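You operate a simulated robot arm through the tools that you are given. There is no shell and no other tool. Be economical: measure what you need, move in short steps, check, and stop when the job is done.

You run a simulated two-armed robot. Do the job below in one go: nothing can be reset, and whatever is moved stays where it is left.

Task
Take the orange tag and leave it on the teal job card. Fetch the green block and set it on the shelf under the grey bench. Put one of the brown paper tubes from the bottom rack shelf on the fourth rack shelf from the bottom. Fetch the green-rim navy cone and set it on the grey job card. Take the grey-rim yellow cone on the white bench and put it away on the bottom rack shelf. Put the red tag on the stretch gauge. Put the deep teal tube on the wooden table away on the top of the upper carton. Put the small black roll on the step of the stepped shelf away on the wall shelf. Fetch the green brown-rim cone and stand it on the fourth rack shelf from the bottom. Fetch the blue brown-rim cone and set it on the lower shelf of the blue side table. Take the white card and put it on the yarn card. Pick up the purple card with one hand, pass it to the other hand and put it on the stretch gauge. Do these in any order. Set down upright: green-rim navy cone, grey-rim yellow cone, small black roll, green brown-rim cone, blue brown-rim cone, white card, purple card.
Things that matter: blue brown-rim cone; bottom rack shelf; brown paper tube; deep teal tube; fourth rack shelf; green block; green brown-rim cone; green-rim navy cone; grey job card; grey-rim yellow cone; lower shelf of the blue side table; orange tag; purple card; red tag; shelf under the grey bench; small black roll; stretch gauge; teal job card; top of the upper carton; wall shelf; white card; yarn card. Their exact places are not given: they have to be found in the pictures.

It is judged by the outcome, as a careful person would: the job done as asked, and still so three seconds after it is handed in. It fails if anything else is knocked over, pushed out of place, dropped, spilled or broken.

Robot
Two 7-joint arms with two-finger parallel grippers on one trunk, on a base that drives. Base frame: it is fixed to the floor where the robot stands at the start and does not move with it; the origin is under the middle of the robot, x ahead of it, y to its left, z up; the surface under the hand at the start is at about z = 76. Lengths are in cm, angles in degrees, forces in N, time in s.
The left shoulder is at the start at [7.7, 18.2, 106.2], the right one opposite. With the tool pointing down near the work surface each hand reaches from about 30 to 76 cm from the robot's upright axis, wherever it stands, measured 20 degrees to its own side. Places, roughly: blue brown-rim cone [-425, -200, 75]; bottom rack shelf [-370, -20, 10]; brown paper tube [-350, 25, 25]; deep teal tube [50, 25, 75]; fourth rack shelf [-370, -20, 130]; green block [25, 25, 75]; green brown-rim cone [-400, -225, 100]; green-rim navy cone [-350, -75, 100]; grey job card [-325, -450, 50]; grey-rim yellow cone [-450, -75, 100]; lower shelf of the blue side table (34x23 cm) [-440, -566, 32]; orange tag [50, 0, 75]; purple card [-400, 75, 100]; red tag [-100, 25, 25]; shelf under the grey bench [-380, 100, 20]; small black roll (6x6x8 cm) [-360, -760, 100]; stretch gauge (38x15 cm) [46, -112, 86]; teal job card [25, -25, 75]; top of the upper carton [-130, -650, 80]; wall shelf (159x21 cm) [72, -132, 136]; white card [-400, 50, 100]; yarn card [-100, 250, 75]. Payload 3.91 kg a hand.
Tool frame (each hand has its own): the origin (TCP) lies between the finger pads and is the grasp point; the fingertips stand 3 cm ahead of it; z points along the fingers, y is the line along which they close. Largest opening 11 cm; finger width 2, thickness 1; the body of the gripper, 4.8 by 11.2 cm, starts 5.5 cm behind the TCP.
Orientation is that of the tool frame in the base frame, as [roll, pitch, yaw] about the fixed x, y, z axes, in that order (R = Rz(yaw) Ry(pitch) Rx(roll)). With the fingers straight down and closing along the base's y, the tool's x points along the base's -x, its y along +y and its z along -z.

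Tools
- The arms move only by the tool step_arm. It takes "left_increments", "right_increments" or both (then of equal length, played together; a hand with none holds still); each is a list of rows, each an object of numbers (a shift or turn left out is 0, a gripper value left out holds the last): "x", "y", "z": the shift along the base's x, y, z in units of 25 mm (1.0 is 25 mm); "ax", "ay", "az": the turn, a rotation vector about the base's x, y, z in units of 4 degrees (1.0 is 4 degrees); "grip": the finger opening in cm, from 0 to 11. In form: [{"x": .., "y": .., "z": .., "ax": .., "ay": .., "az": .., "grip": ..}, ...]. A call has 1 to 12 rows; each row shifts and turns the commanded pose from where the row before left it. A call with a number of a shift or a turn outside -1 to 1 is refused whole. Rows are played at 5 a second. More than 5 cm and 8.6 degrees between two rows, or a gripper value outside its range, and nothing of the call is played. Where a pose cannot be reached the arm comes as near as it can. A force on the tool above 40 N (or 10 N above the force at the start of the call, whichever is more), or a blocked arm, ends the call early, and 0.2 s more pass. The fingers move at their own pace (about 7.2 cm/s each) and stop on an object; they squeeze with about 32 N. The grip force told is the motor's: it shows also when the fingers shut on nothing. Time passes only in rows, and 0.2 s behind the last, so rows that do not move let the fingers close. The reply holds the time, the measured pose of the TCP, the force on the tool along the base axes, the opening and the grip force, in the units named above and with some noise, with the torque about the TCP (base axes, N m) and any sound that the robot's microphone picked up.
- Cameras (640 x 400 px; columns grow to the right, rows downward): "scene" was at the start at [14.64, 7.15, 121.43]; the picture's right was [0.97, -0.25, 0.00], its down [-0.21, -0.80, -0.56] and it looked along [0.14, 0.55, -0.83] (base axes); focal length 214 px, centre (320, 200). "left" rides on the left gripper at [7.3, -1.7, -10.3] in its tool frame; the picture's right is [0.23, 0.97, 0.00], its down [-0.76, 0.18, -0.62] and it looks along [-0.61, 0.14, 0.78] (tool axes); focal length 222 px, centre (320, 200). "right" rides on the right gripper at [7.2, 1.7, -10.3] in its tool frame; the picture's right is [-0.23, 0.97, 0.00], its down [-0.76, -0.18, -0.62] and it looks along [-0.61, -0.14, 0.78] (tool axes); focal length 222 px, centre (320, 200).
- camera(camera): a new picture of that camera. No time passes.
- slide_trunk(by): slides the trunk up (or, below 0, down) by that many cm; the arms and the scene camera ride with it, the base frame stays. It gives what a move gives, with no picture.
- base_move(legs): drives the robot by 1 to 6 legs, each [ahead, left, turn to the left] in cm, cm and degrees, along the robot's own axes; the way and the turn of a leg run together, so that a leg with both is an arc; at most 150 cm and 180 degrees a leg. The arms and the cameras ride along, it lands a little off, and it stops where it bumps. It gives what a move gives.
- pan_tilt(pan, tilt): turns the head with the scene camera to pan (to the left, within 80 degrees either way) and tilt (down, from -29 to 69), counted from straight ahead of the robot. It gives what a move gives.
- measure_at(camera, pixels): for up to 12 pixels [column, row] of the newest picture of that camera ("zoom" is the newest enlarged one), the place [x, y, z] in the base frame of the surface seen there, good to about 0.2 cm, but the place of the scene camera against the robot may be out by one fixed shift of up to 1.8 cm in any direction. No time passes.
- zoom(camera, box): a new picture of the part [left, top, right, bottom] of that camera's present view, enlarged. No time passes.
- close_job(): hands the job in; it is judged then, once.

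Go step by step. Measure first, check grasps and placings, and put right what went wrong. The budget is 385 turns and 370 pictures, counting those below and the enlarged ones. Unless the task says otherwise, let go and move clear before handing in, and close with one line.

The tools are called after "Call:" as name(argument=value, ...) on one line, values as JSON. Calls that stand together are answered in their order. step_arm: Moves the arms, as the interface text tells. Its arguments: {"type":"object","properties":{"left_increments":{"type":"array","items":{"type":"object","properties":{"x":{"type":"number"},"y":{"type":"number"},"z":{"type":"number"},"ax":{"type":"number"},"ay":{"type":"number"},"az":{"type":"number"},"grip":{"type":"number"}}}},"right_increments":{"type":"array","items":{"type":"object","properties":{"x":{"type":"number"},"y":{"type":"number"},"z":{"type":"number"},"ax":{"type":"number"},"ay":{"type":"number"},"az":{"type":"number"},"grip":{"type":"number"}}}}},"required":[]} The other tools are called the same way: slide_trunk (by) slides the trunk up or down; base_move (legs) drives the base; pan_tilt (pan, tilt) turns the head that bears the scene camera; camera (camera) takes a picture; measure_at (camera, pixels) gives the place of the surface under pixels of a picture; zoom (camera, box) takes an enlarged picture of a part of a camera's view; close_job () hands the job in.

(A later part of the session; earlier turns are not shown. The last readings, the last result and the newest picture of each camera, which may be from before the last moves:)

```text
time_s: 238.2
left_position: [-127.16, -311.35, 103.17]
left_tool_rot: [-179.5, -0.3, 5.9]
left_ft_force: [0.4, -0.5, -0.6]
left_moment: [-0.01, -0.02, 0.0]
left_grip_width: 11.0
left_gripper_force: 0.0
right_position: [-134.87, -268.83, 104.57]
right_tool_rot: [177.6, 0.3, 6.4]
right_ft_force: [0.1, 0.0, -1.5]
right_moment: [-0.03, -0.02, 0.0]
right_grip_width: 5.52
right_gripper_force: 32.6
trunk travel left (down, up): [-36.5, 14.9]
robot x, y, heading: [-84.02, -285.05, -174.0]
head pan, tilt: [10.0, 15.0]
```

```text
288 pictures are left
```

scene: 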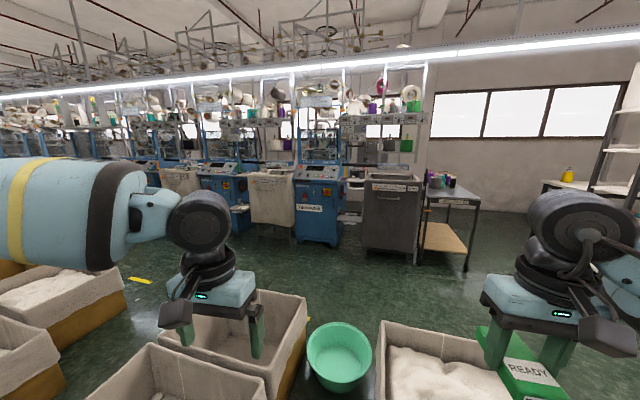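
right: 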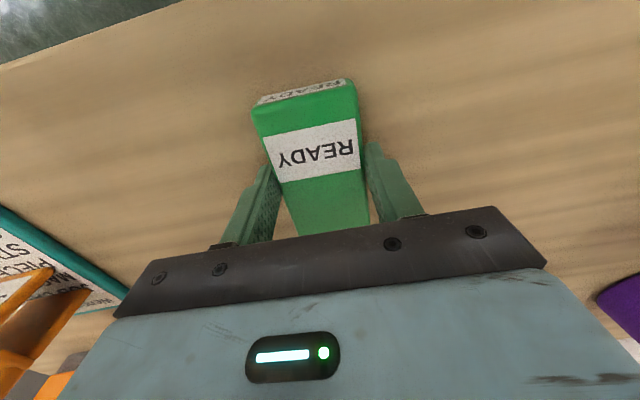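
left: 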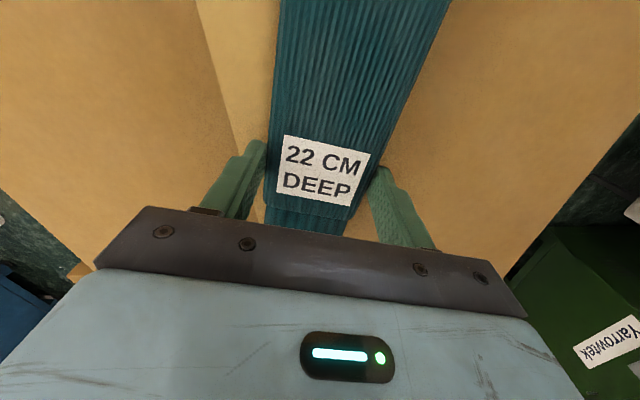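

I drifted and touched a bin; back off east, correct the heading, then strafe north past the bins.

Call:
base_move(legs=[[-15, 0, -6], [0, -75, 0], [0, -70, 0]])

Call:
camera(camera="scene")

```text
time_s: 252.4
left_position: [-113.17, -159.24, 103.19]
left_tool_rot: [-179.4, -0.4, -1.3]
left_ft_force: [0.0, -0.1, 0.0]
left_moment: [-0.03, -0.02, 0.0]
left_grip_width: 10.98
left_gripper_force: 0.1
right_position: [-115.45, -115.91, 104.44]
right_tool_rot: [177.5, 0.3, -0.8]
right_ft_force: [-0.4, 0.2, -0.7]
right_moment: [0.0, -0.01, -0.03]
right_grip_width: 5.52
right_gripper_force: 31.6
trunk travel left (down, up): [-36.5, 14.9]
robot x, y, heading: [-66.7, -138.54, 178.5]
head pan, tilt: [10.0, 15.0]
```

```text
287 pictures are left
```

scene: 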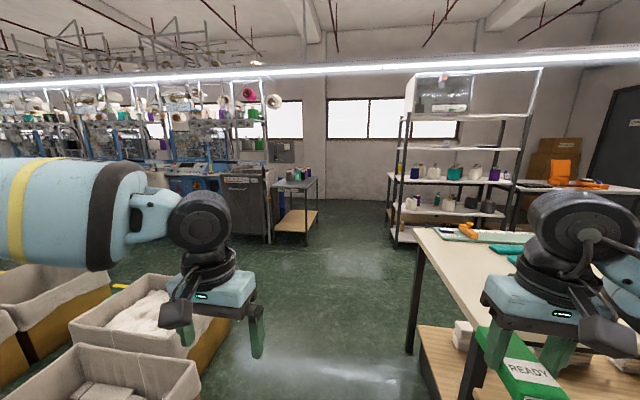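

The passage west is open. Measure the bench corner, bins, small table and rack.

Call:
measure_at(camera="scene", pixels=[[415, 230], [470, 385], [408, 345], [195, 375], [225, 325], [400, 235], [525, 90], [295, 240], [318, 205], [455, 180], [275, 150], [440, 200]])

Call:
zoom(camera="scene", box=[220, 60, 640, 260])

```text
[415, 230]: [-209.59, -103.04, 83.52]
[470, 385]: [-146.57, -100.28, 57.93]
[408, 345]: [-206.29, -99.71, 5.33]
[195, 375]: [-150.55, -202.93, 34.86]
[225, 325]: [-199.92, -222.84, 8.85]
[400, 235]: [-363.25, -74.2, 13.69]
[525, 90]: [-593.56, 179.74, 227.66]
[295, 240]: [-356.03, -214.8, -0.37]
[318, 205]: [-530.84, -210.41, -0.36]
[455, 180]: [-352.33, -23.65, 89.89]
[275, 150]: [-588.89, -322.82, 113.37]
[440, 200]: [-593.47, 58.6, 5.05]
```

```text
1.52 times, centred on (430, 160) of scene
```

zoom: 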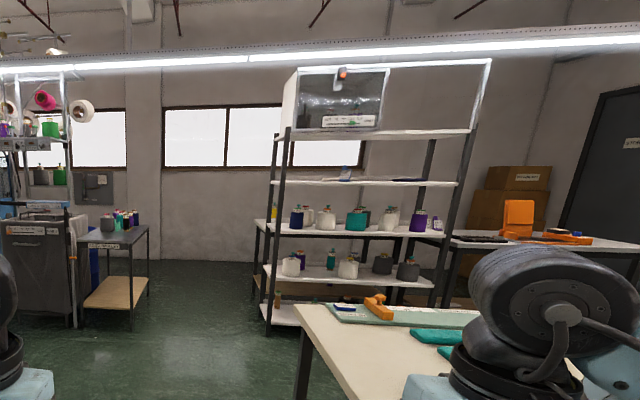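

Passage y −203…−103. Drive west along y≈−152 to x≈−275 and look around.

Call:
base_move(legs=[[0, 13, 1.5], [110, 0, 0], [95, 0, 0]])

Call:
pan_tilt(pan=0, tilt=25)

Call:
camera(camera="scene")

Call:
pan_tilt(pan=-70, tilt=25)

Call:
camera(camera="scene")

```text
time_s: 264.1
left_position: [-318.98, -175.31, 103.17]
left_tool_rot: [-179.5, -0.4, 0.7]
left_ft_force: [0.2, -1.1, -0.2]
left_moment: [-0.03, 0.01, 0.01]
left_grip_width: 11.03
left_gripper_force: 0.0
right_position: [-322.58, -132.28, 104.45]
right_tool_rot: [177.6, 0.2, 1.0]
right_ft_force: [-0.4, -0.2, -1.1]
right_moment: [0.02, 0.01, -0.01]
right_grip_width: 5.53
right_gripper_force: 31.7
trunk travel left (down, up): [-36.5, 14.9]
robot x, y, heading: [-273.24, -153.32, -179.0]
head pan, tilt: [10.0, 15.0]
```

```text
time_s: 264.8
left_position: [-318.91, -175.35, 103.06]
left_tool_rot: [-179.5, -0.3, 0.7]
left_ft_force: [-0.7, 0.3, -0.3]
left_moment: [0.01, 0.0, -0.02]
left_grip_width: 10.99
left_gripper_force: 0.0
right_position: [-322.61, -132.4, 104.5]
right_tool_rot: [177.6, 0.1, 1.1]
right_ft_force: [-0.2, 0.0, -1.9]
right_moment: [-0.01, -0.03, 0.04]
right_grip_width: 5.55
right_gripper_force: 31.8
trunk travel left (down, up): [-36.5, 14.9]
robot x, y, heading: [-273.17, -152.97, -179.3]
head pan, tilt: [0.0, 25.0]
```

```text
285 pictures are left
```

scene: 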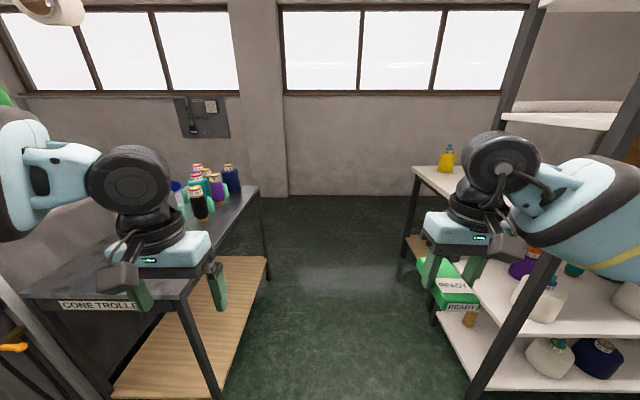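

```text
time_s: 266.2
left_position: [-318.9, -175.32, 103.2]
left_tool_rot: [-179.5, -0.4, 0.7]
left_ft_force: [0.0, -0.4, -0.1]
left_moment: [-0.01, -0.01, -0.01]
left_grip_width: 11.01
left_gripper_force: 0.1
right_position: [-322.54, -132.18, 104.39]
right_tool_rot: [177.5, 0.2, 1.1]
right_ft_force: [-0.4, -0.5, -2.5]
right_moment: [0.0, -0.02, -0.01]
right_grip_width: 5.54
right_gripper_force: 32.2
trunk travel left (down, up): [-36.5, 14.9]
robot x, y, heading: [-273.37, -152.94, -179.1]
head pan, tilt: [-70.0, 25.0]
```

```text
284 pictures are left
```

scene: 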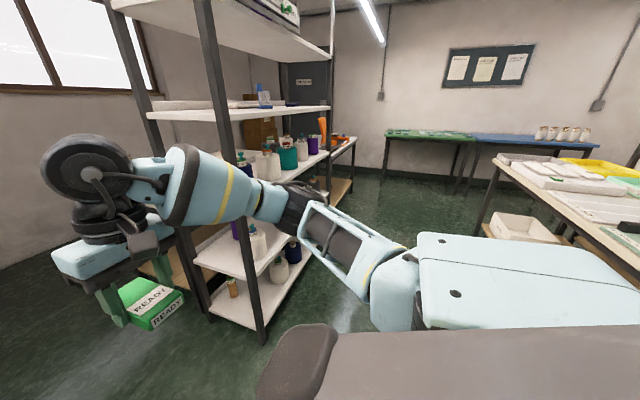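

Turn to face north and look up the lane between the rack and the white bench.

Call:
base_move(legs=[[0, 0, -91]])

Call:
pan_tilt(pan=20, tilt=25)

Call:
camera(camera="scene")

```text
time_s: 270.4
left_position: [-295.35, -107.64, 103.19]
left_tool_rot: [-179.5, -0.4, -89.6]
left_ft_force: [0.0, 0.6, -0.2]
left_moment: [-0.01, 0.02, -0.03]
left_grip_width: 10.98
left_gripper_force: 0.0
right_position: [-252.22, -104.01, 104.38]
right_tool_rot: [177.5, 0.3, -89.1]
right_ft_force: [-0.7, 0.0, -1.5]
right_moment: [0.0, -0.03, 0.0]
right_grip_width: 5.5
right_gripper_force: 31.7
trunk travel left (down, up): [-36.5, 14.9]
robot x, y, heading: [-272.89, -153.42, 90.4]
head pan, tilt: [-70.0, 25.0]
```

```text
time_s: 272.1
left_position: [-295.31, -107.58, 103.14]
left_tool_rot: [-179.5, -0.4, -89.5]
left_ft_force: [0.3, 0.2, -0.3]
left_moment: [0.03, 0.01, -0.04]
left_grip_width: 10.99
left_gripper_force: 0.1
right_position: [-252.31, -104.06, 104.52]
right_tool_rot: [177.6, 0.3, -89.1]
right_ft_force: [0.5, 0.5, -0.7]
right_moment: [0.01, -0.01, -0.01]
right_grip_width: 5.52
right_gripper_force: 31.8
trunk travel left (down, up): [-36.5, 14.9]
robot x, y, heading: [-273.74, -153.16, 90.6]
head pan, tilt: [20.0, 25.0]
```

```text
283 pictures are left
```

scene: 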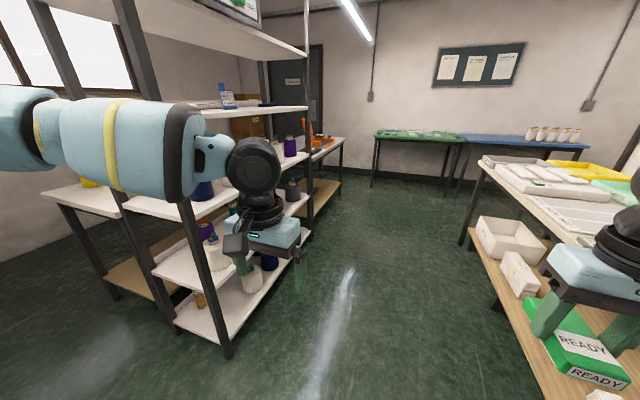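

Lane is clear; drive north to y≈55.

Call:
base_move(legs=[[110, 0, -0.5], [100, 0, 0]])

Call:
pan_tilt(pan=70, tilt=25)

Call:
camera(camera="scene")

```text
time_s: 282.3
left_position: [-299.95, 98.17, 103.21]
left_tool_rot: [-179.4, -0.4, -88.1]
left_ft_force: [-1.3, 0.2, -0.3]
left_moment: [-0.03, -0.02, -0.01]
left_grip_width: 11.02
left_gripper_force: 0.1
right_position: [-256.98, 102.86, 104.49]
right_tool_rot: [177.6, 0.2, -87.6]
right_ft_force: [1.2, -0.7, -1.0]
right_moment: [0.0, 0.0, 0.0]
right_grip_width: 5.5
right_gripper_force: 32.0
trunk travel left (down, up): [-36.5, 14.9]
robot x, y, heading: [-276.82, 53.23, 92.1]
head pan, tilt: [20.0, 25.0]
```

```text
time_s: 283.5
left_position: [-299.92, 98.04, 103.3]
left_tool_rot: [-179.5, -0.4, -88.0]
left_ft_force: [0.2, 0.0, 0.1]
left_moment: [-0.03, 0.0, -0.01]
left_grip_width: 10.99
left_gripper_force: 0.1
right_position: [-256.89, 102.88, 104.43]
right_tool_rot: [177.5, 0.3, -87.5]
right_ft_force: [0.1, -0.7, -1.0]
right_moment: [0.01, 0.0, 0.0]
right_grip_width: 5.52
right_gripper_force: 31.5
trunk travel left (down, up): [-36.5, 14.9]
robot x, y, heading: [-276.5, 53.16, 92.0]
head pan, tilt: [70.0, 25.0]
```

```text
282 pictures are left
```

scene: 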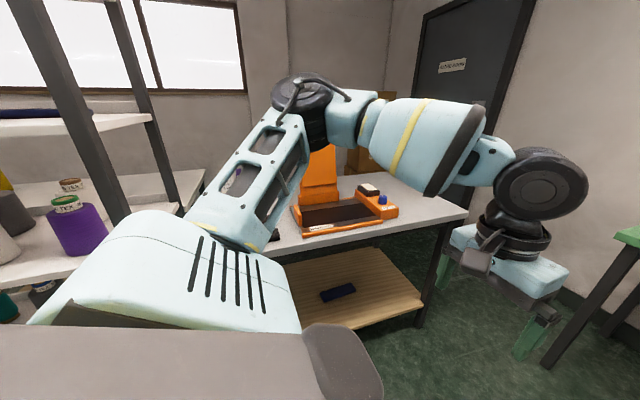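

Grey bench found. Measure before turning.

Call:
measure_at(camera="scene", pixels=[[465, 215], [330, 240], [420, 305], [340, 290], [125, 170], [90, 150], [70, 270], [300, 210], [420, 225], [380, 230]])

Call:
base_move(legs=[[20, -8, 0], [0, 0, 88]])

Call:
pan_tilt(pan=0, tilt=35)

Call:
camera(camera="scene")

```text
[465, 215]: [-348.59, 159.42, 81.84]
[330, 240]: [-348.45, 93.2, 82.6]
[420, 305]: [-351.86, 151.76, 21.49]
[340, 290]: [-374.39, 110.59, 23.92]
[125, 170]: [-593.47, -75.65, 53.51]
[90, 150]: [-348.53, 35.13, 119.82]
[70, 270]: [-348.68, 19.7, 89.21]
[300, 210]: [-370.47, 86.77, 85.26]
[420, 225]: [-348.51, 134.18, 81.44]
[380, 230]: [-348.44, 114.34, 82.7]
```

```text
time_s: 288.9
left_position: [-315.46, 51.94, 103.22]
left_tool_rot: [-179.6, -0.2, -0.8]
left_ft_force: [0.5, 0.4, 0.3]
left_moment: [0.03, 0.04, 0.01]
left_grip_width: 10.99
left_gripper_force: 0.0
right_position: [-318.02, 94.94, 104.4]
right_tool_rot: [177.6, 0.1, -0.2]
right_ft_force: [-0.6, -0.2, -1.3]
right_moment: [-0.02, -0.02, 0.04]
right_grip_width: 5.54
right_gripper_force: 31.9
trunk travel left (down, up): [-36.5, 14.9]
robot x, y, heading: [-269.2, 72.97, 179.1]
head pan, tilt: [70.0, 25.0]
```

```text
time_s: 290.3
left_position: [-315.56, 51.88, 103.18]
left_tool_rot: [-179.5, -0.4, -0.8]
left_ft_force: [0.5, 0.5, -0.2]
left_moment: [0.01, 0.02, 0.01]
left_grip_width: 11.0
left_gripper_force: 0.1
right_position: [-318.11, 95.08, 104.42]
right_tool_rot: [177.6, 0.2, -0.3]
right_ft_force: [0.2, -0.6, -1.6]
right_moment: [0.01, 0.0, 0.0]
right_grip_width: 5.53
right_gripper_force: 32.8
trunk travel left (down, up): [-36.5, 14.9]
robot x, y, heading: [-269.07, 72.95, 179.2]
head pan, tilt: [0.0, 35.0]
```

```text
281 pictures are left
```

scene: 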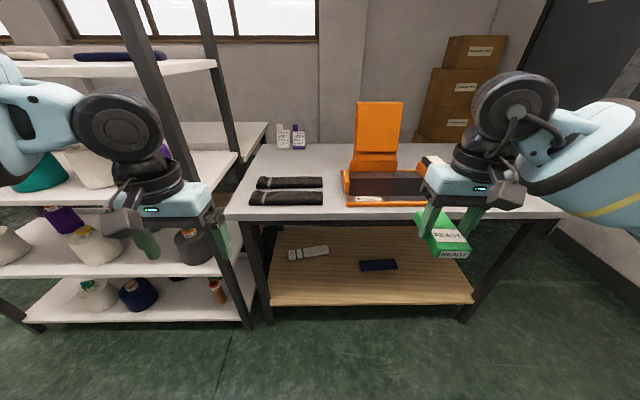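

The shelf (z≈21.5) has free room at its right, near (430,285). I'll position in front of it, retract the left hand, and lower the trunk.

Call:
step_arm(left_increments=[{"x": 1}, {"x": 1}, {"x": 1}, {"x": 1}])

Call:
measure_at(camera="scene", pixels=[[430, 285], [470, 300], [378, 265], [395, 270], [310, 252], [270, 300], [283, 130], [299, 132], [217, 290], [217, 282], [300, 148], [490, 210]])

Call:
base_move(legs=[[0, -40, 0], [14, 0, 0.8]])

Call:
slide_trunk(by=-36)

Call:
camera(camera="scene")

```text
time_s: 291.3
left_position: [-305.39, 51.78, 103.34]
left_tool_rot: [-179.5, -0.4, -0.7]
left_ft_force: [0.1, -0.1, 0.2]
left_moment: [0.0, 0.01, -0.01]
left_grip_width: 11.0
left_gripper_force: 0.0
right_position: [-318.12, 95.04, 104.46]
right_tool_rot: [177.5, 0.2, -0.3]
right_ft_force: [0.6, -0.7, -1.7]
right_moment: [0.0, 0.01, -0.02]
right_grip_width: 5.52
right_gripper_force: 32.5
trunk travel left (down, up): [-36.5, 14.9]
robot x, y, heading: [-269.39, 72.62, 179.3]
head pan, tilt: [0.0, 35.0]
```

```text
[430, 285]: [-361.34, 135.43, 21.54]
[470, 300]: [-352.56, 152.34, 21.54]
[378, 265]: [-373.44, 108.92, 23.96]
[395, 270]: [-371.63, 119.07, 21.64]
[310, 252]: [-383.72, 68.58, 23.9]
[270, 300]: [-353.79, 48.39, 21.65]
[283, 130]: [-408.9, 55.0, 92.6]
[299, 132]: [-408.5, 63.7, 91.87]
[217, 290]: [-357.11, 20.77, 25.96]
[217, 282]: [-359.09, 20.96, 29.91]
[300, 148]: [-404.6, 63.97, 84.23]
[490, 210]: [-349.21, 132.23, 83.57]
```

```text
time_s: 296.2
left_position: [-318.77, 90.69, 103.27]
left_tool_rot: [-179.6, -0.4, 0.0]
left_ft_force: [-0.1, -0.5, -0.6]
left_moment: [0.02, -0.02, 0.0]
left_grip_width: 11.01
left_gripper_force: 0.1
right_position: [-331.73, 133.66, 104.45]
right_tool_rot: [177.7, 0.2, 0.3]
right_ft_force: [-0.4, -0.2, -1.1]
right_moment: [-0.01, 0.01, -0.03]
right_grip_width: 5.54
right_gripper_force: 32.1
trunk travel left (down, up): [-36.5, 14.9]
robot x, y, heading: [-282.82, 112.22, -179.6]
head pan, tilt: [0.0, 35.0]
```

```text
time_s: 299.7
left_position: [-320.09, 90.58, 67.9]
left_tool_rot: [-179.4, -2.0, -0.1]
left_ft_force: [-0.2, -0.1, 0.7]
left_moment: [-0.02, -0.01, -0.02]
left_grip_width: 10.97
left_gripper_force: 0.1
right_position: [-331.88, 133.73, 68.49]
right_tool_rot: [177.6, 0.2, 0.5]
right_ft_force: [0.2, 0.7, -0.6]
right_moment: [0.03, -0.02, 0.0]
right_grip_width: 5.51
right_gripper_force: 32.0
trunk travel left (down, up): [-0.5, 50.9]
robot x, y, heading: [-282.61, 112.52, -180.0]
head pan, tilt: [0.0, 35.0]
```

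```text
280 pictures are left
```

scene: 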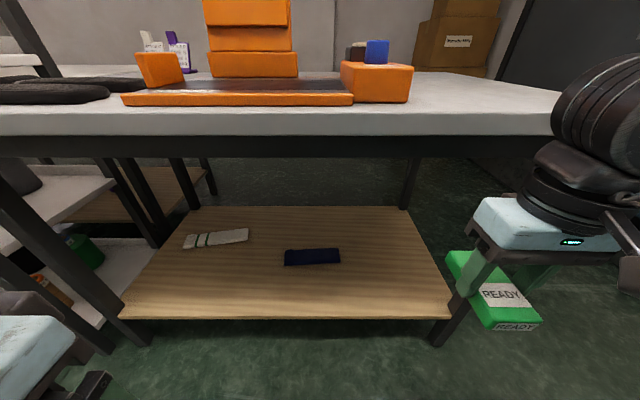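

Lower the right hand in front of the bench, tilting ~18°.

Call:
step_arm(right_increments=[{"z": -1, "ay": 0.6}, {"z": -1, "ay": 0.6}, {"z": -1, "ay": 0.6}, {"z": -1, "ay": 0.6}, {"z": -1, "ay": 0.6}, {"z": -1, "ay": 0.6}, {"z": -1, "ay": 0.6}, {"z": -1, "ay": 0.3}, {"z": -1}, {"z": -1}, {"z": -1, "y": -0.5}, {"z": -1, "y": -0.5}])

Call:
camera(camera="scene")

```text
time_s: 302.3
left_position: [-320.1, 90.65, 67.76]
left_tool_rot: [-179.5, -2.0, -0.1]
left_ft_force: [-0.4, -0.2, -0.6]
left_moment: [0.0, 0.02, -0.02]
left_grip_width: 10.99
left_gripper_force: 0.1
right_position: [-331.75, 130.98, 38.34]
right_tool_rot: [177.8, 18.2, 0.3]
right_ft_force: [0.5, 0.1, -1.2]
right_moment: [0.02, -0.03, 0.01]
right_grip_width: 5.52
right_gripper_force: 31.9
trunk travel left (down, up): [-0.5, 50.9]
robot x, y, heading: [-282.48, 112.32, -179.8]
head pan, tilt: [0.0, 35.0]
```

```text
279 pictures are left
```

scene: 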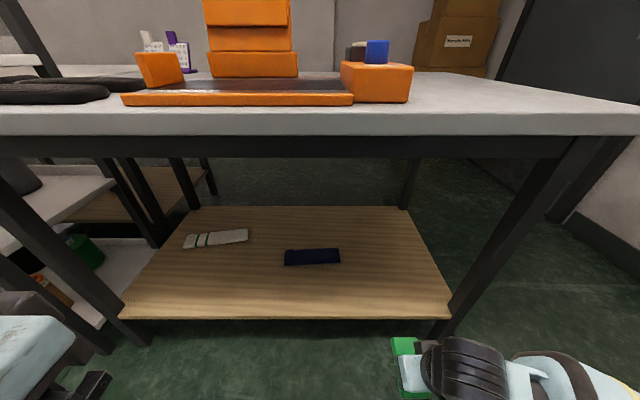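

The forearm would come near the right leg; better place around y≈90, left of the navy piece. Shift the base left and look.

Call:
base_move(legs=[[0, 38, 0]])

Call:
camera(camera="scene")

Call:
camera(camera="right")

```text
time_s: 306.2
left_position: [-320.29, 52.96, 67.92]
left_tool_rot: [-179.5, -1.9, -0.3]
left_ft_force: [-0.1, 0.4, 0.0]
left_moment: [0.0, 0.04, 0.0]
left_grip_width: 11.01
left_gripper_force: 0.1
right_position: [-331.74, 93.66, 38.43]
right_tool_rot: [177.6, 18.2, 0.2]
right_ft_force: [-0.2, 0.2, -1.1]
right_moment: [0.0, -0.06, 0.01]
right_grip_width: 5.51
right_gripper_force: 31.9
trunk travel left (down, up): [-0.5, 50.9]
robot x, y, heading: [-282.98, 74.72, 179.5]
head pan, tilt: [0.0, 35.0]
```

```text
278 pictures are left
```

scene: 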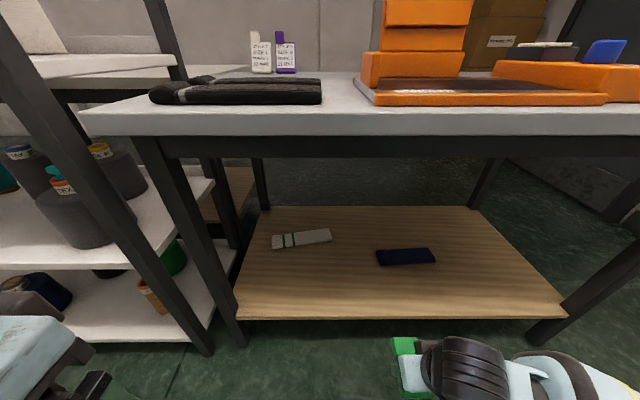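

```text
277 pictures are left
```

right: 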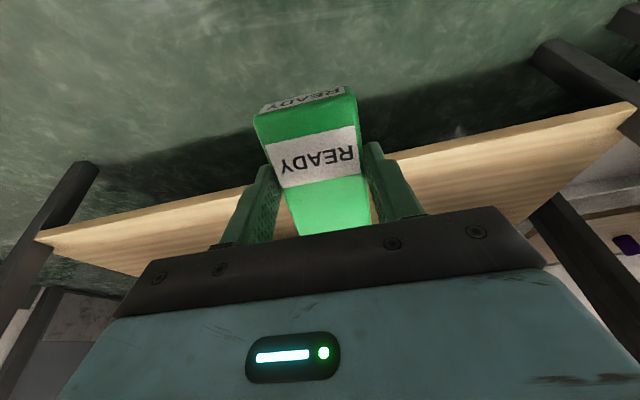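

Aligned at y≈93. Drive forward 12 cm, then reach in low.

Call:
base_move(legs=[[12, 0, 0.5]])

Call:
step_arm(right_increments=[{"z": -1, "y": -0.5}, {"z": -0.8, "y": -0.5}, {"x": -1}, {"x": -1}, {"x": -1}, {"x": -1}, {"x": -1}, {"x": -1}])

Call:
camera(camera="scene")

Call:
camera(camera="right")

```text
time_s: 307.4
left_position: [-332.16, 52.78, 67.75]
left_tool_rot: [-179.5, -2.1, 0.1]
left_ft_force: [0.0, 0.0, -0.2]
left_moment: [0.02, 0.02, -0.01]
left_grip_width: 11.02
left_gripper_force: 0.0
right_position: [-343.99, 93.09, 38.41]
right_tool_rot: [177.7, 18.3, 0.6]
right_ft_force: [-0.3, 0.5, -0.6]
right_moment: [-0.02, -0.03, 0.0]
right_grip_width: 5.52
right_gripper_force: 31.9
trunk travel left (down, up): [-0.5, 50.9]
robot x, y, heading: [-295.16, 74.28, -179.8]
head pan, tilt: [0.0, 35.0]
```

```text
time_s: 309.2
left_position: [-332.2, 52.66, 67.84]
left_tool_rot: [-179.5, -2.0, 0.1]
left_ft_force: [-0.3, 0.2, 0.2]
left_moment: [0.0, 0.0, 0.0]
left_grip_width: 10.99
left_gripper_force: 0.0
right_position: [-359.02, 90.6, 33.97]
right_tool_rot: [177.7, 18.2, 0.8]
right_ft_force: [-0.2, -0.8, -1.4]
right_moment: [0.01, 0.01, 0.02]
right_grip_width: 5.51
right_gripper_force: 32.2
trunk travel left (down, up): [-0.5, 50.9]
robot x, y, heading: [-294.7, 74.65, -179.8]
head pan, tilt: [0.0, 35.0]
```

```text
276 pictures are left
```

scene: 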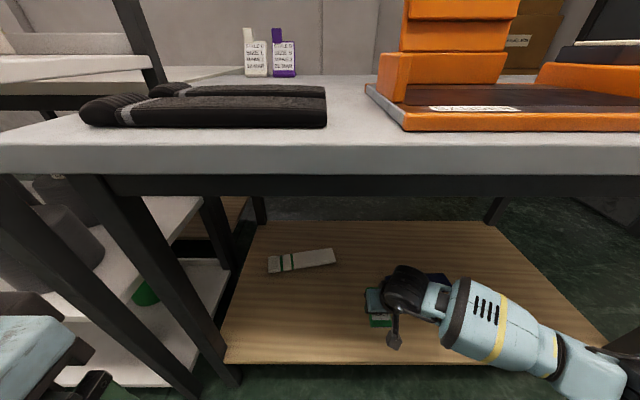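

```text
275 pictures are left
```

right: 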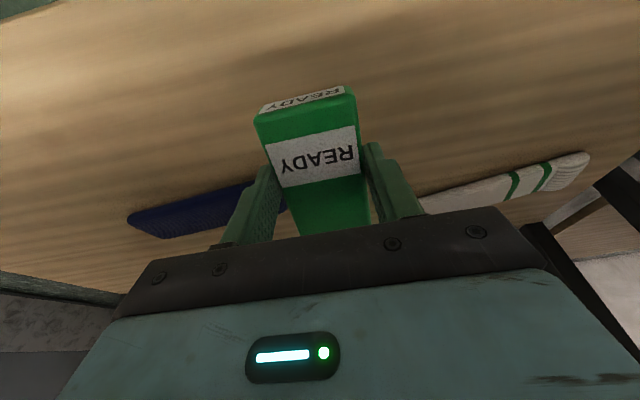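

The wrist is wholly beneath the bench top, so I can level the block again. Untilt here, then lower.

Call:
step_arm(right_increments=[{"ay": -1}, {"ay": -1}, {"ay": -1}, {"ay": -1}, {"z": -1}, {"z": -1}])

Call:
camera(camera="right")

```text
time_s: 310.6
left_position: [-332.17, 52.87, 67.73]
left_tool_rot: [-179.5, -2.0, 0.2]
left_ft_force: [0.3, -0.2, -0.7]
left_moment: [-0.01, -0.02, 0.02]
left_grip_width: 10.99
left_gripper_force: 0.1
right_position: [-359.02, 90.77, 28.98]
right_tool_rot: [177.6, 2.2, 0.6]
right_ft_force: [-0.5, 0.7, -1.7]
right_moment: [0.0, -0.01, -0.01]
right_grip_width: 5.52
right_gripper_force: 31.9
trunk travel left (down, up): [-0.5, 50.9]
robot x, y, heading: [-294.9, 74.45, -179.8]
head pan, tilt: [0.0, 35.0]
```

```text
274 pictures are left
```

right: 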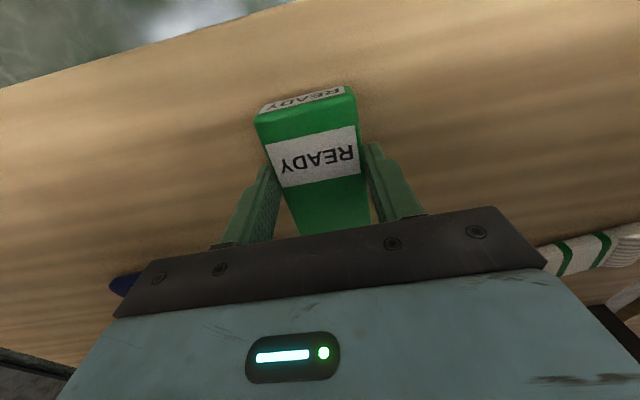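

Call:
step_arm(right_increments=[{"z": -0.5}, {"z": -0.4}, {"z": -0.2}, {"z": -0.12}, {"z": -0.12}, {"z": -0.1}, {}])

```text
time_s: 312.2
left_position: [-332.05, 52.75, 67.84]
left_tool_rot: [-179.5, -1.9, 0.0]
left_ft_force: [0.4, 0.8, 0.7]
left_moment: [-0.01, -0.01, -0.01]
left_grip_width: 11.01
left_gripper_force: 0.0
right_position: [-359.1, 90.7, 25.61]
right_tool_rot: [177.5, 2.3, 0.7]
right_ft_force: [-0.4, 2.3, 17.0]
right_moment: [0.56, -0.7, 0.08]
right_grip_width: 5.53
right_gripper_force: 32.0
trunk travel left (down, up): [-0.5, 50.9]
robot x, y, heading: [-294.94, 74.52, -179.8]
head pan, tilt: [0.0, 35.0]
```

Contact. Release, rise a little, and back out.

Call:
step_arm(right_increments=[{"z": 0.1}, {"grip": 8.5}, {"grip": 8.5}, {}, {"z": 0.5}, {"z": 1}, {"z": 1}, {"x": 1, "ay": 0.8}, {"x": 1, "ay": 0.8}, {"x": 1, "ay": 0.8}, {"x": 1, "ay": 0.8}, {"x": 1}])

Call:
base_move(legs=[[-25, 0, 0]])

Call:
camera(camera="scene")

```text
time_s: 314.8
left_position: [-332.17, 52.77, 67.79]
left_tool_rot: [-179.5, -2.1, 0.1]
left_ft_force: [-0.3, -0.3, 0.6]
left_moment: [0.0, 0.01, -0.02]
left_grip_width: 10.99
left_gripper_force: 0.0
right_position: [-346.32, 90.71, 32.06]
right_tool_rot: [177.7, 15.1, 0.6]
right_ft_force: [-0.7, 0.0, -0.4]
right_moment: [0.0, 0.02, -0.01]
right_grip_width: 8.48
right_gripper_force: 0.1
trunk travel left (down, up): [-0.5, 50.9]
robot x, y, heading: [-295.29, 74.11, -179.6]
head pan, tilt: [0.0, 35.0]
```

```text
time_s: 316.6
left_position: [-307.74, 52.93, 67.79]
left_tool_rot: [-179.4, -1.9, 0.1]
left_ft_force: [-0.1, 0.1, -0.1]
left_moment: [-0.01, -0.03, 0.02]
left_grip_width: 11.0
left_gripper_force: 0.1
right_position: [-321.81, 90.88, 32.03]
right_tool_rot: [177.7, 15.0, 0.6]
right_ft_force: [-0.2, -0.4, -0.3]
right_moment: [0.03, -0.01, 0.02]
right_grip_width: 8.52
right_gripper_force: 0.0
trunk travel left (down, up): [-0.5, 50.9]
robot x, y, heading: [-270.53, 74.89, -179.9]
head pan, tilt: [0.0, 35.0]
```

```text
273 pictures are left
```

scene: 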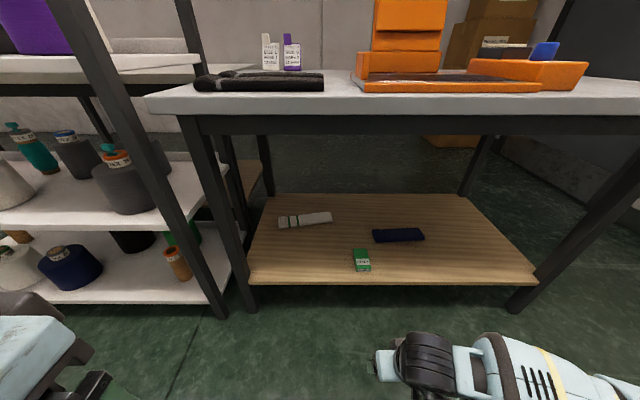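

Block is on the shelf. Next the brown paper tube at (177,262) on the bottom rack shelf; zoom there.

Call:
zoom(camera="scene", box=[0, 120, 260, 310])

Call:
measure_at(camera="zoom", pixels=[[430, 315], [425, 375], [440, 340], [500, 380], [380, 400], [430, 250], [480, 240], [540, 430], [440, 285], [180, 380]])

```text
2.11 times, centred on (130, 215) of scene
```

zoom: 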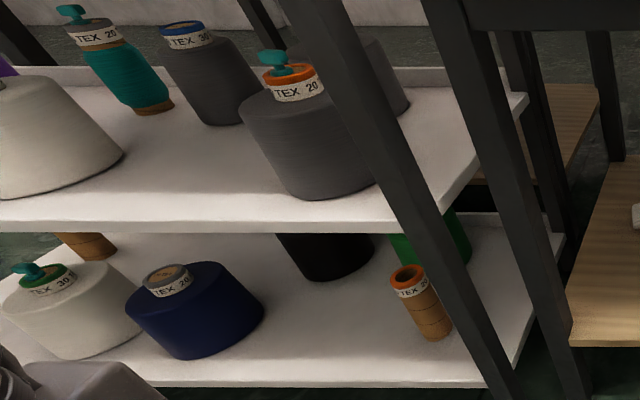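

```text
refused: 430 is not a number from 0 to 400
```

Call:
measure_at(camera="zoom", pixels=[[408, 272], [436, 335], [392, 290], [422, 300], [455, 325], [470, 370], [300, 378], [430, 225], [380, 210], [320, 260], [440, 235], [500, 250]])

Call:
base_move(legs=[[0, 45, 0]])

Call:
camera(camera="scene")

Call:
camera(camera="right")

```text
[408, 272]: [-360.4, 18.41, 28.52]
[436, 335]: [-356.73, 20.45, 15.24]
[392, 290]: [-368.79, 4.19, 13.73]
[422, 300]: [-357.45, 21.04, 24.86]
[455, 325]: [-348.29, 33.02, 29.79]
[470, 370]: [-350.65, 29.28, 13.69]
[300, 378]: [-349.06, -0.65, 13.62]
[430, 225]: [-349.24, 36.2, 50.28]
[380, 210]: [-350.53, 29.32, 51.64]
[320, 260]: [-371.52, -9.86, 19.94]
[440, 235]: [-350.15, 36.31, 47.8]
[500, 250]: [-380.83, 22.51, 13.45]
```

```text
time_s: 321.1
left_position: [-307.04, 7.41, 67.8]
left_tool_rot: [-179.5, -2.0, 0.6]
left_ft_force: [0.4, 0.3, 0.1]
left_moment: [0.02, 0.01, 0.02]
left_grip_width: 11.0
left_gripper_force: 0.1
right_position: [-321.71, 45.32, 31.92]
right_tool_rot: [177.7, 15.0, 1.1]
right_ft_force: [0.4, 0.1, 0.2]
right_moment: [0.01, 0.03, -0.01]
right_grip_width: 8.52
right_gripper_force: 0.2
trunk travel left (down, up): [-0.5, 50.9]
robot x, y, heading: [-270.1, 29.4, -179.3]
head pan, tilt: [0.0, 35.0]
```

```text
271 pictures are left
```

scene: 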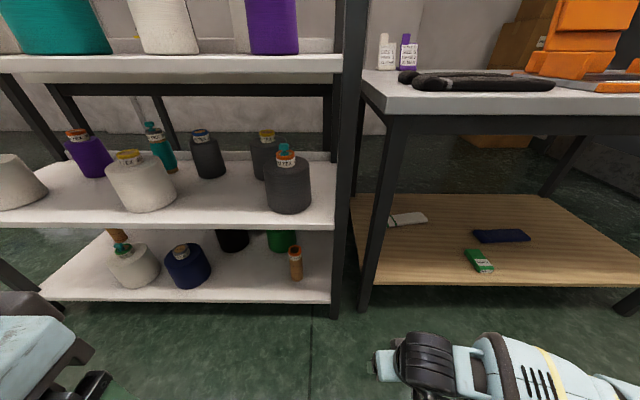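

```text
270 pictures are left
```

right: 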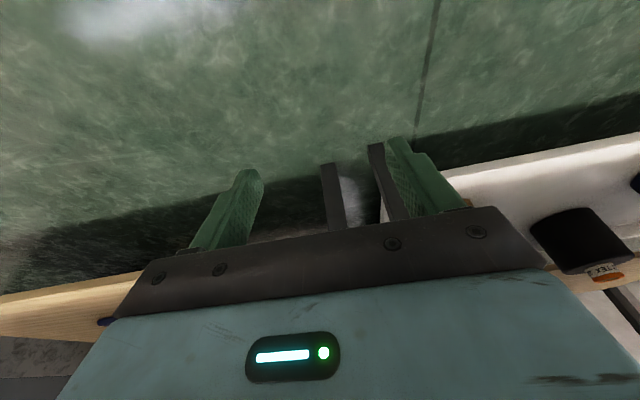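

Tube at (−358.5,20.3), z 14–29, with free space to its left; I'll use the left hand with a 38° tilt. First raise and retract the right hand, and tilt/lower the left.

Call:
step_arm(right_increments=[{"z": 1, "x": 0.3, "ay": -0.5}, {"z": 1, "x": 0.3, "ay": -0.5}, {"z": 1, "x": 0.3, "ay": -0.5}, {"z": 1, "x": 0.3, "ay": -0.5}, {"z": 1, "x": 0.3, "ay": -0.5}, {"z": 1, "x": 0.3, "ay": -0.5}, {"z": 1, "x": 0.3, "ay": -0.5}, {"z": 1, "x": 0.3}, {"z": 1, "x": 0.3}, {"z": 1, "x": 0.3}, {"z": 1}, {"z": 1}], left_increments=[{"z": -1, "x": -0.8, "ay": 0.8}, {"z": -1, "x": -0.8, "ay": 0.8}, {"z": -1, "x": -0.8, "ay": 0.8}, {"z": -1, "x": -0.5, "ay": 0.8}, {"z": -1, "ay": 0.8}, {"z": -1, "ay": 0.8}, {"z": -1, "ay": 0.8}, {"z": -1, "ay": 0.8}, {"z": -1, "ay": 0.8}, {"z": -1, "ay": 0.8}, {"z": -1, "ay": 0.8}, {"z": -1, "ay": 0.7}])

Call:
camera(camera="left")

Call:
camera(camera="scene")

```text
time_s: 323.7
left_position: [-316.48, 7.61, 37.67]
left_tool_rot: [-179.0, 36.1, 0.9]
left_ft_force: [0.2, -0.6, -0.5]
left_moment: [-0.01, 0.02, 0.0]
left_grip_width: 11.0
left_gripper_force: 0.2
left hand out of reach, approached as far as the arm can: row 5, 6, 7
right_position: [-314.24, 45.45, 61.72]
right_tool_rot: [177.4, 1.0, 1.1]
right_ft_force: [-0.3, 0.8, -0.4]
right_moment: [0.01, 0.0, -0.04]
right_grip_width: 8.5
right_gripper_force: 0.0
trunk travel left (down, up): [-0.5, 50.9]
robot x, y, heading: [-269.98, 29.7, -179.2]
head pan, tilt: [0.0, 35.0]
```

```text
269 pictures are left
```

left: 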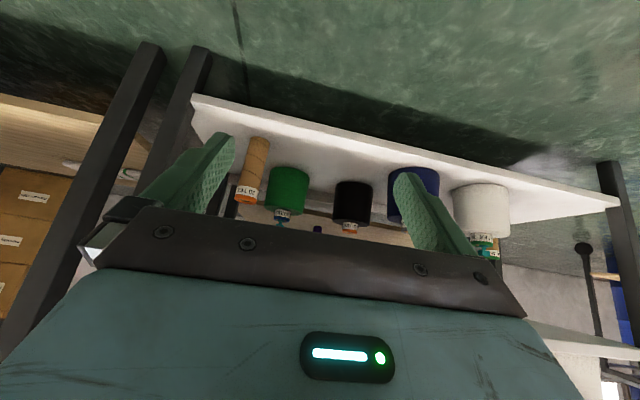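

```text
268 pictures are left
```

scene: 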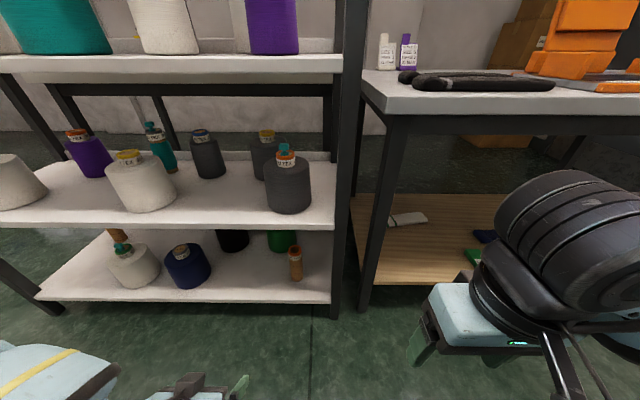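

Shift base right 12.5 and ahead 10 so the left hand faces the tube, then lower.

Call:
base_move(legs=[[10, -12.5, -0.8]])

Call:
step_arm(left_increments=[{"z": -1, "x": -0.4}, {"z": -1, "x": -0.4}, {"z": -1, "x": -0.4}, {"z": -1, "x": -0.4}, {"z": -0.8, "x": -0.4}])

Call:
camera(camera="left")

```text
time_s: 325.4
left_position: [-326.54, 20.43, 37.58]
left_tool_rot: [-179.1, 36.1, 0.1]
left_ft_force: [0.2, 0.4, 0.4]
left_moment: [-0.02, -0.04, -0.01]
left_grip_width: 11.01
left_gripper_force: 0.0
right_position: [-323.81, 57.94, 61.78]
right_tool_rot: [177.4, 0.9, 0.5]
right_ft_force: [-0.6, 0.4, 0.4]
right_moment: [0.0, 0.01, 0.0]
right_grip_width: 8.5
right_gripper_force: 0.0
trunk travel left (down, up): [-0.5, 50.9]
robot x, y, heading: [-280.32, 41.85, -180.4]
head pan, tilt: [0.0, 35.0]
```

```text
time_s: 326.6
left_position: [-331.56, 20.67, 25.58]
left_tool_rot: [-179.1, 36.0, 0.1]
left_ft_force: [0.0, 0.4, 0.1]
left_moment: [0.0, 0.02, 0.0]
left_grip_width: 11.02
left_gripper_force: 0.2
right_position: [-323.97, 58.06, 61.71]
right_tool_rot: [177.5, 1.0, 0.4]
right_ft_force: [-0.2, -0.7, -0.1]
right_moment: [0.03, 0.0, 0.0]
right_grip_width: 8.5
right_gripper_force: 0.0
trunk travel left (down, up): [-0.5, 50.9]
robot x, y, heading: [-279.58, 41.98, -179.9]
head pan, tilt: [0.0, 35.0]
```

```text
267 pictures are left
```

left: 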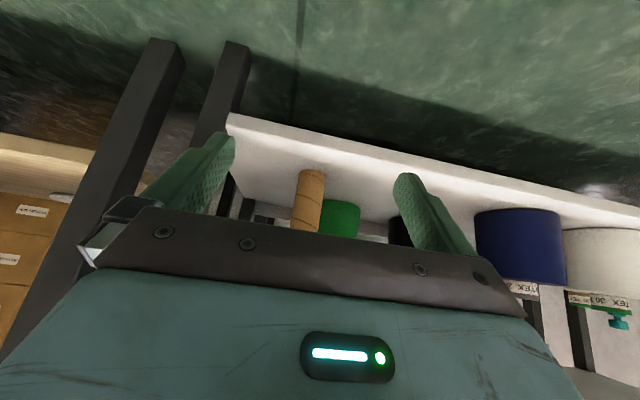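

Call:
measure_at(camera="left", pixels=[[310, 190], [300, 195], [322, 195], [312, 173], [305, 225], [340, 215], [230, 120], [240, 60], [335, 222]])

```text
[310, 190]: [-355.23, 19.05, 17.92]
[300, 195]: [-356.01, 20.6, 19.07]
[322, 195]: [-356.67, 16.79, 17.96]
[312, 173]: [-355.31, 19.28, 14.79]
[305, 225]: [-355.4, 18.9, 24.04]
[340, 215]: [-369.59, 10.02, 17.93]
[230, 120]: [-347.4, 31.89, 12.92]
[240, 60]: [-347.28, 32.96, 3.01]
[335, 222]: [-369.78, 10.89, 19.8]
```

Tube centre ≈(−357.6,18.9). Drive 8 cm nearer, then advance the left hand at z≈25.

Call:
base_move(legs=[[8, 0, 0]])

Call:
step_arm(left_increments=[{"x": -1, "y": -0.35, "grip": 8.5}, {"x": -1, "y": -0.35}, {"x": -1}, {"x": -1}, {"x": -1}, {"x": -1}])

Call:
camera(camera="left")

```text
time_s: 327.7
left_position: [-339.48, 20.63, 25.68]
left_tool_rot: [-179.2, 36.1, 0.1]
left_ft_force: [0.1, 0.7, -0.2]
left_moment: [0.02, 0.02, 0.01]
left_grip_width: 11.0
left_gripper_force: 0.1
right_position: [-331.72, 58.01, 61.66]
right_tool_rot: [177.4, 1.0, 0.4]
right_ft_force: [-0.4, 0.0, 0.7]
right_moment: [0.03, 0.02, -0.01]
right_grip_width: 8.52
right_gripper_force: 0.0
trunk travel left (down, up): [-0.5, 50.9]
robot x, y, heading: [-287.96, 41.62, -180.2]
head pan, tilt: [0.0, 35.0]
```

```text
time_s: 329.1
left_position: [-354.64, 18.92, 25.6]
left_tool_rot: [-178.9, 36.1, 0.1]
left_ft_force: [-0.2, 1.1, 0.0]
left_moment: [-0.03, -0.04, 0.02]
left_grip_width: 8.49
left_gripper_force: 0.0
right_position: [-331.75, 58.09, 61.84]
right_tool_rot: [177.4, 0.9, 0.3]
right_ft_force: [-0.6, -1.1, -0.6]
right_moment: [0.0, -0.01, -0.01]
right_grip_width: 8.52
right_gripper_force: 0.1
trunk travel left (down, up): [-0.5, 50.9]
robot x, y, heading: [-287.44, 41.64, -180.1]
head pan, tilt: [0.0, 35.0]
```

```text
266 pictures are left
```

left: 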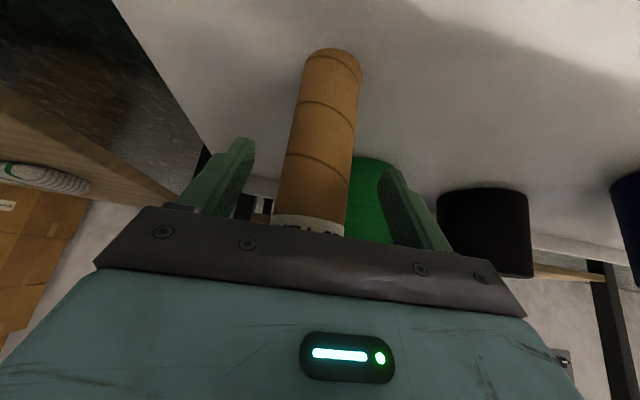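

Call:
step_arm(left_increments=[{"x": -0.5, "z": 0.1}, {"x": -0.4}, {"grip": 3}, {"grip": 3}, {}, {}])

Call:
camera(camera="left")

```text
time_s: 330.5
left_position: [-356.31, 18.53, 26.27]
left_tool_rot: [-179.0, 36.1, 0.1]
left_ft_force: [0.8, 0.0, 0.3]
left_moment: [0.01, 0.02, 0.0]
left_grip_width: 4.89
left_gripper_force: 31.9
left hand out of reach, approached as far as the arm can: row 2
right_position: [-331.71, 58.15, 61.8]
right_tool_rot: [177.4, 1.0, 0.4]
right_ft_force: [-0.3, -0.6, 0.5]
right_moment: [-0.02, -0.02, 0.01]
right_grip_width: 8.5
right_gripper_force: 0.0
trunk travel left (down, up): [-0.5, 50.9]
robot x, y, heading: [-287.66, 41.57, -179.9]
head pan, tilt: [0.0, 35.0]
```

```text
265 pictures are left
```

left: 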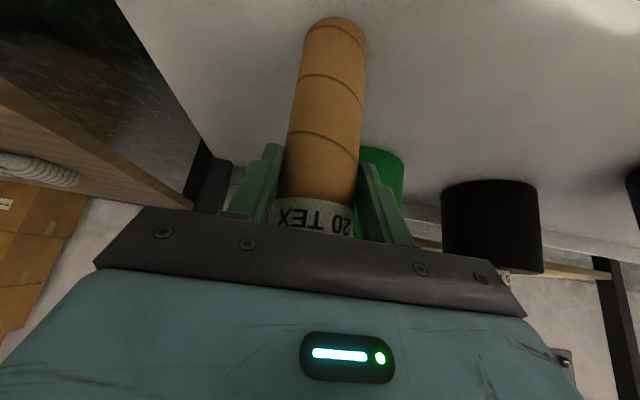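

Gripped (4.9 cm). Lift slightly and back out with the base.

Call:
step_arm(left_increments=[{"z": 0.5}, {"z": 0.6}, {}])

Call:
base_move(legs=[[-30, 0, 0]])

Call:
camera(camera="scene")

```text
time_s: 331.3
left_position: [-356.21, 18.48, 29.03]
left_tool_rot: [-179.1, 35.9, 0.1]
left_ft_force: [0.3, 0.6, -1.7]
left_moment: [0.06, -0.03, 0.01]
left_grip_width: 4.86
left_gripper_force: 31.7
right_position: [-331.82, 58.01, 61.77]
right_tool_rot: [177.3, 1.0, 0.4]
right_ft_force: [-0.2, 0.4, -0.3]
right_moment: [-0.01, 0.01, -0.01]
right_grip_width: 8.48
right_gripper_force: 0.1
trunk travel left (down, up): [-0.5, 50.9]
robot x, y, heading: [-287.89, 41.32, -179.7]
head pan, tilt: [0.0, 35.0]
```

```text
time_s: 333.3
left_position: [-326.83, 18.57, 29.03]
left_tool_rot: [-179.0, 35.9, 0.1]
left_ft_force: [-0.7, -0.7, 0.1]
left_moment: [-0.01, -0.06, -0.01]
left_grip_width: 4.87
left_gripper_force: 32.1
right_position: [-302.26, 58.05, 61.66]
right_tool_rot: [177.3, 0.9, 0.4]
right_ft_force: [-0.6, 0.0, 0.2]
right_moment: [-0.02, 0.01, -0.03]
right_grip_width: 8.51
right_gripper_force: 0.0
trunk travel left (down, up): [-0.5, 50.9]
robot x, y, heading: [-258.46, 41.36, -179.8]
head pan, tilt: [0.0, 35.0]
```

```text
264 pictures are left
```

scene: 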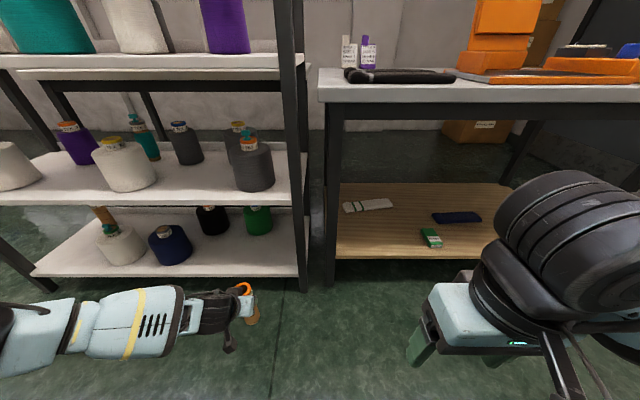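

Held and out. Raise the trunk fully and look at the fourth shelf.

Call:
slide_trunk(by=50)

Call:
pan_tilt(pan=25, tilt=10)

Call:
camera(camera="scene")

```text
refused: 50 is not a number from -40 to 40
```

```text
time_s: 334.2
left_position: [-326.8, 18.68, 29.08]
left_tool_rot: [-179.1, 36.0, 0.1]
left_ft_force: [-0.1, 0.0, 0.3]
left_moment: [0.04, -0.04, 0.04]
left_grip_width: 4.88
left_gripper_force: 32.3
right_position: [-302.27, 58.06, 61.76]
right_tool_rot: [177.3, 1.0, 0.4]
right_ft_force: [-0.2, 0.1, -0.3]
right_moment: [0.0, 0.01, -0.02]
right_grip_width: 8.51
right_gripper_force: 0.1
trunk travel left (down, up): [-0.5, 50.9]
robot x, y, heading: [-258.79, 41.64, -180.1]
head pan, tilt: [25.0, 10.0]
```

```text
263 pictures are left
```

scene: 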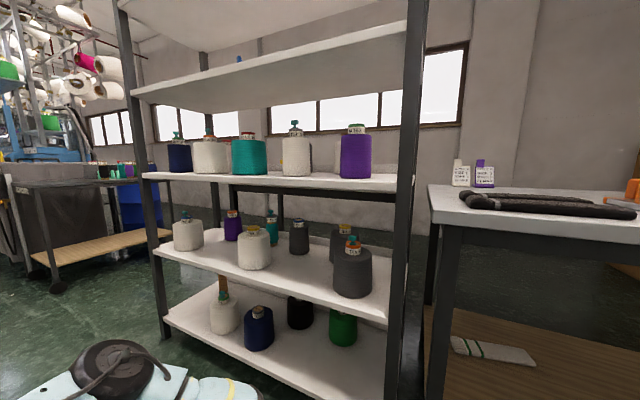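

Call:
slide_trunk(by=40)

Call:
slide_trunk(by=10.5)

Call:
camera(camera="scene")

```text
time_s: 338.0
left_position: [-331.23, 18.48, 88.61]
left_tool_rot: [-178.8, 53.8, 0.1]
left_ft_force: [0.3, -0.8, -0.4]
left_moment: [0.01, 0.0, 0.02]
left_grip_width: 4.86
left_gripper_force: 31.9
right_position: [-302.42, 58.06, 101.72]
right_tool_rot: [177.4, 0.9, 0.5]
right_ft_force: [0.0, 0.3, 0.0]
right_moment: [-0.02, -0.03, 0.01]
right_grip_width: 8.51
right_gripper_force: 0.0
trunk travel left (down, up): [-40.5, 10.9]
robot x, y, heading: [-258.65, 41.7, -179.9]
head pan, tilt: [25.0, 10.0]
```

```text
time_s: 339.4
left_position: [-330.6, 18.42, 121.36]
left_tool_rot: [-178.9, 71.2, 0.1]
left_ft_force: [0.1, -0.1, -1.9]
left_moment: [-0.04, 0.03, 0.0]
left_grip_width: 4.86
left_gripper_force: 31.9
right_position: [-302.33, 58.19, 112.09]
right_tool_rot: [177.4, 0.7, 0.4]
right_ft_force: [-0.8, 0.4, 0.5]
right_moment: [-0.02, -0.02, 0.01]
right_grip_width: 8.5
right_gripper_force: 0.0
trunk travel left (down, up): [-51.0, 0.4]
robot x, y, heading: [-258.67, 41.49, -180.1]
head pan, tilt: [25.0, 10.0]
```

```text
262 pictures are left
```

scene: 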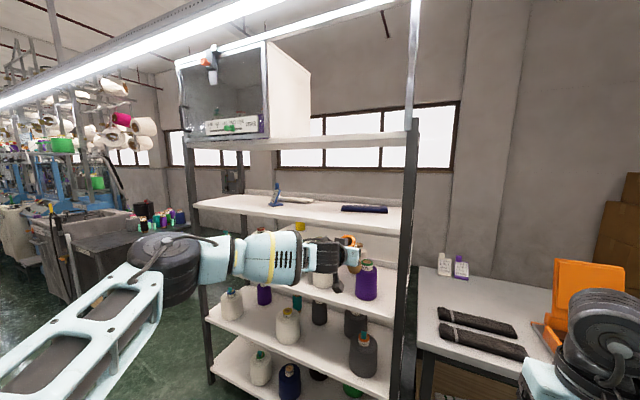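

The left hand ended at z≈121 with pitch 71° after the lift. Measure the fourth and fifth shelves and free space.

Call:
measure_at(camera="scene", pixels=[[300, 222], [380, 229], [320, 212], [365, 209], [277, 200], [230, 205], [400, 145], [300, 148], [330, 200], [350, 215], [250, 208], [240, 160]])

Call:
zoom(camera="scene", box=[160, 120, 440, 300])

```text
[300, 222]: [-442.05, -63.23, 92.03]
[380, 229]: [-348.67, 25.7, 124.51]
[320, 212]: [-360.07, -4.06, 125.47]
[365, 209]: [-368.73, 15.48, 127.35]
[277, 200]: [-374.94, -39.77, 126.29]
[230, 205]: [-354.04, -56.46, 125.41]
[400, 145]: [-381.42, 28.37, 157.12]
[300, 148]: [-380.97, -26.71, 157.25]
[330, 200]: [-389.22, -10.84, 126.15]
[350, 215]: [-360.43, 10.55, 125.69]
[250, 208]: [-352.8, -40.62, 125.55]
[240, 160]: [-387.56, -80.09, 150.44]
```

```text
2.22 times, centred on (300, 210) of scene
```

zoom: 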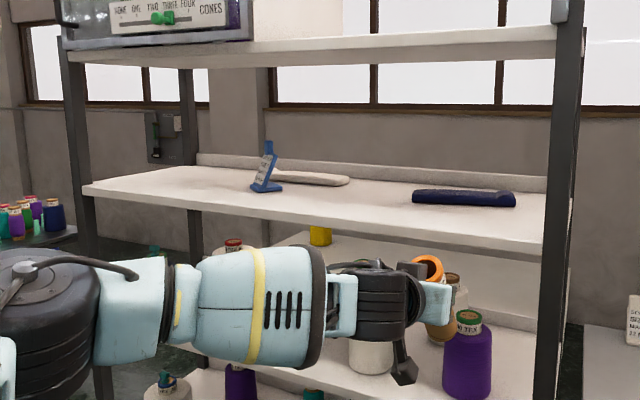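

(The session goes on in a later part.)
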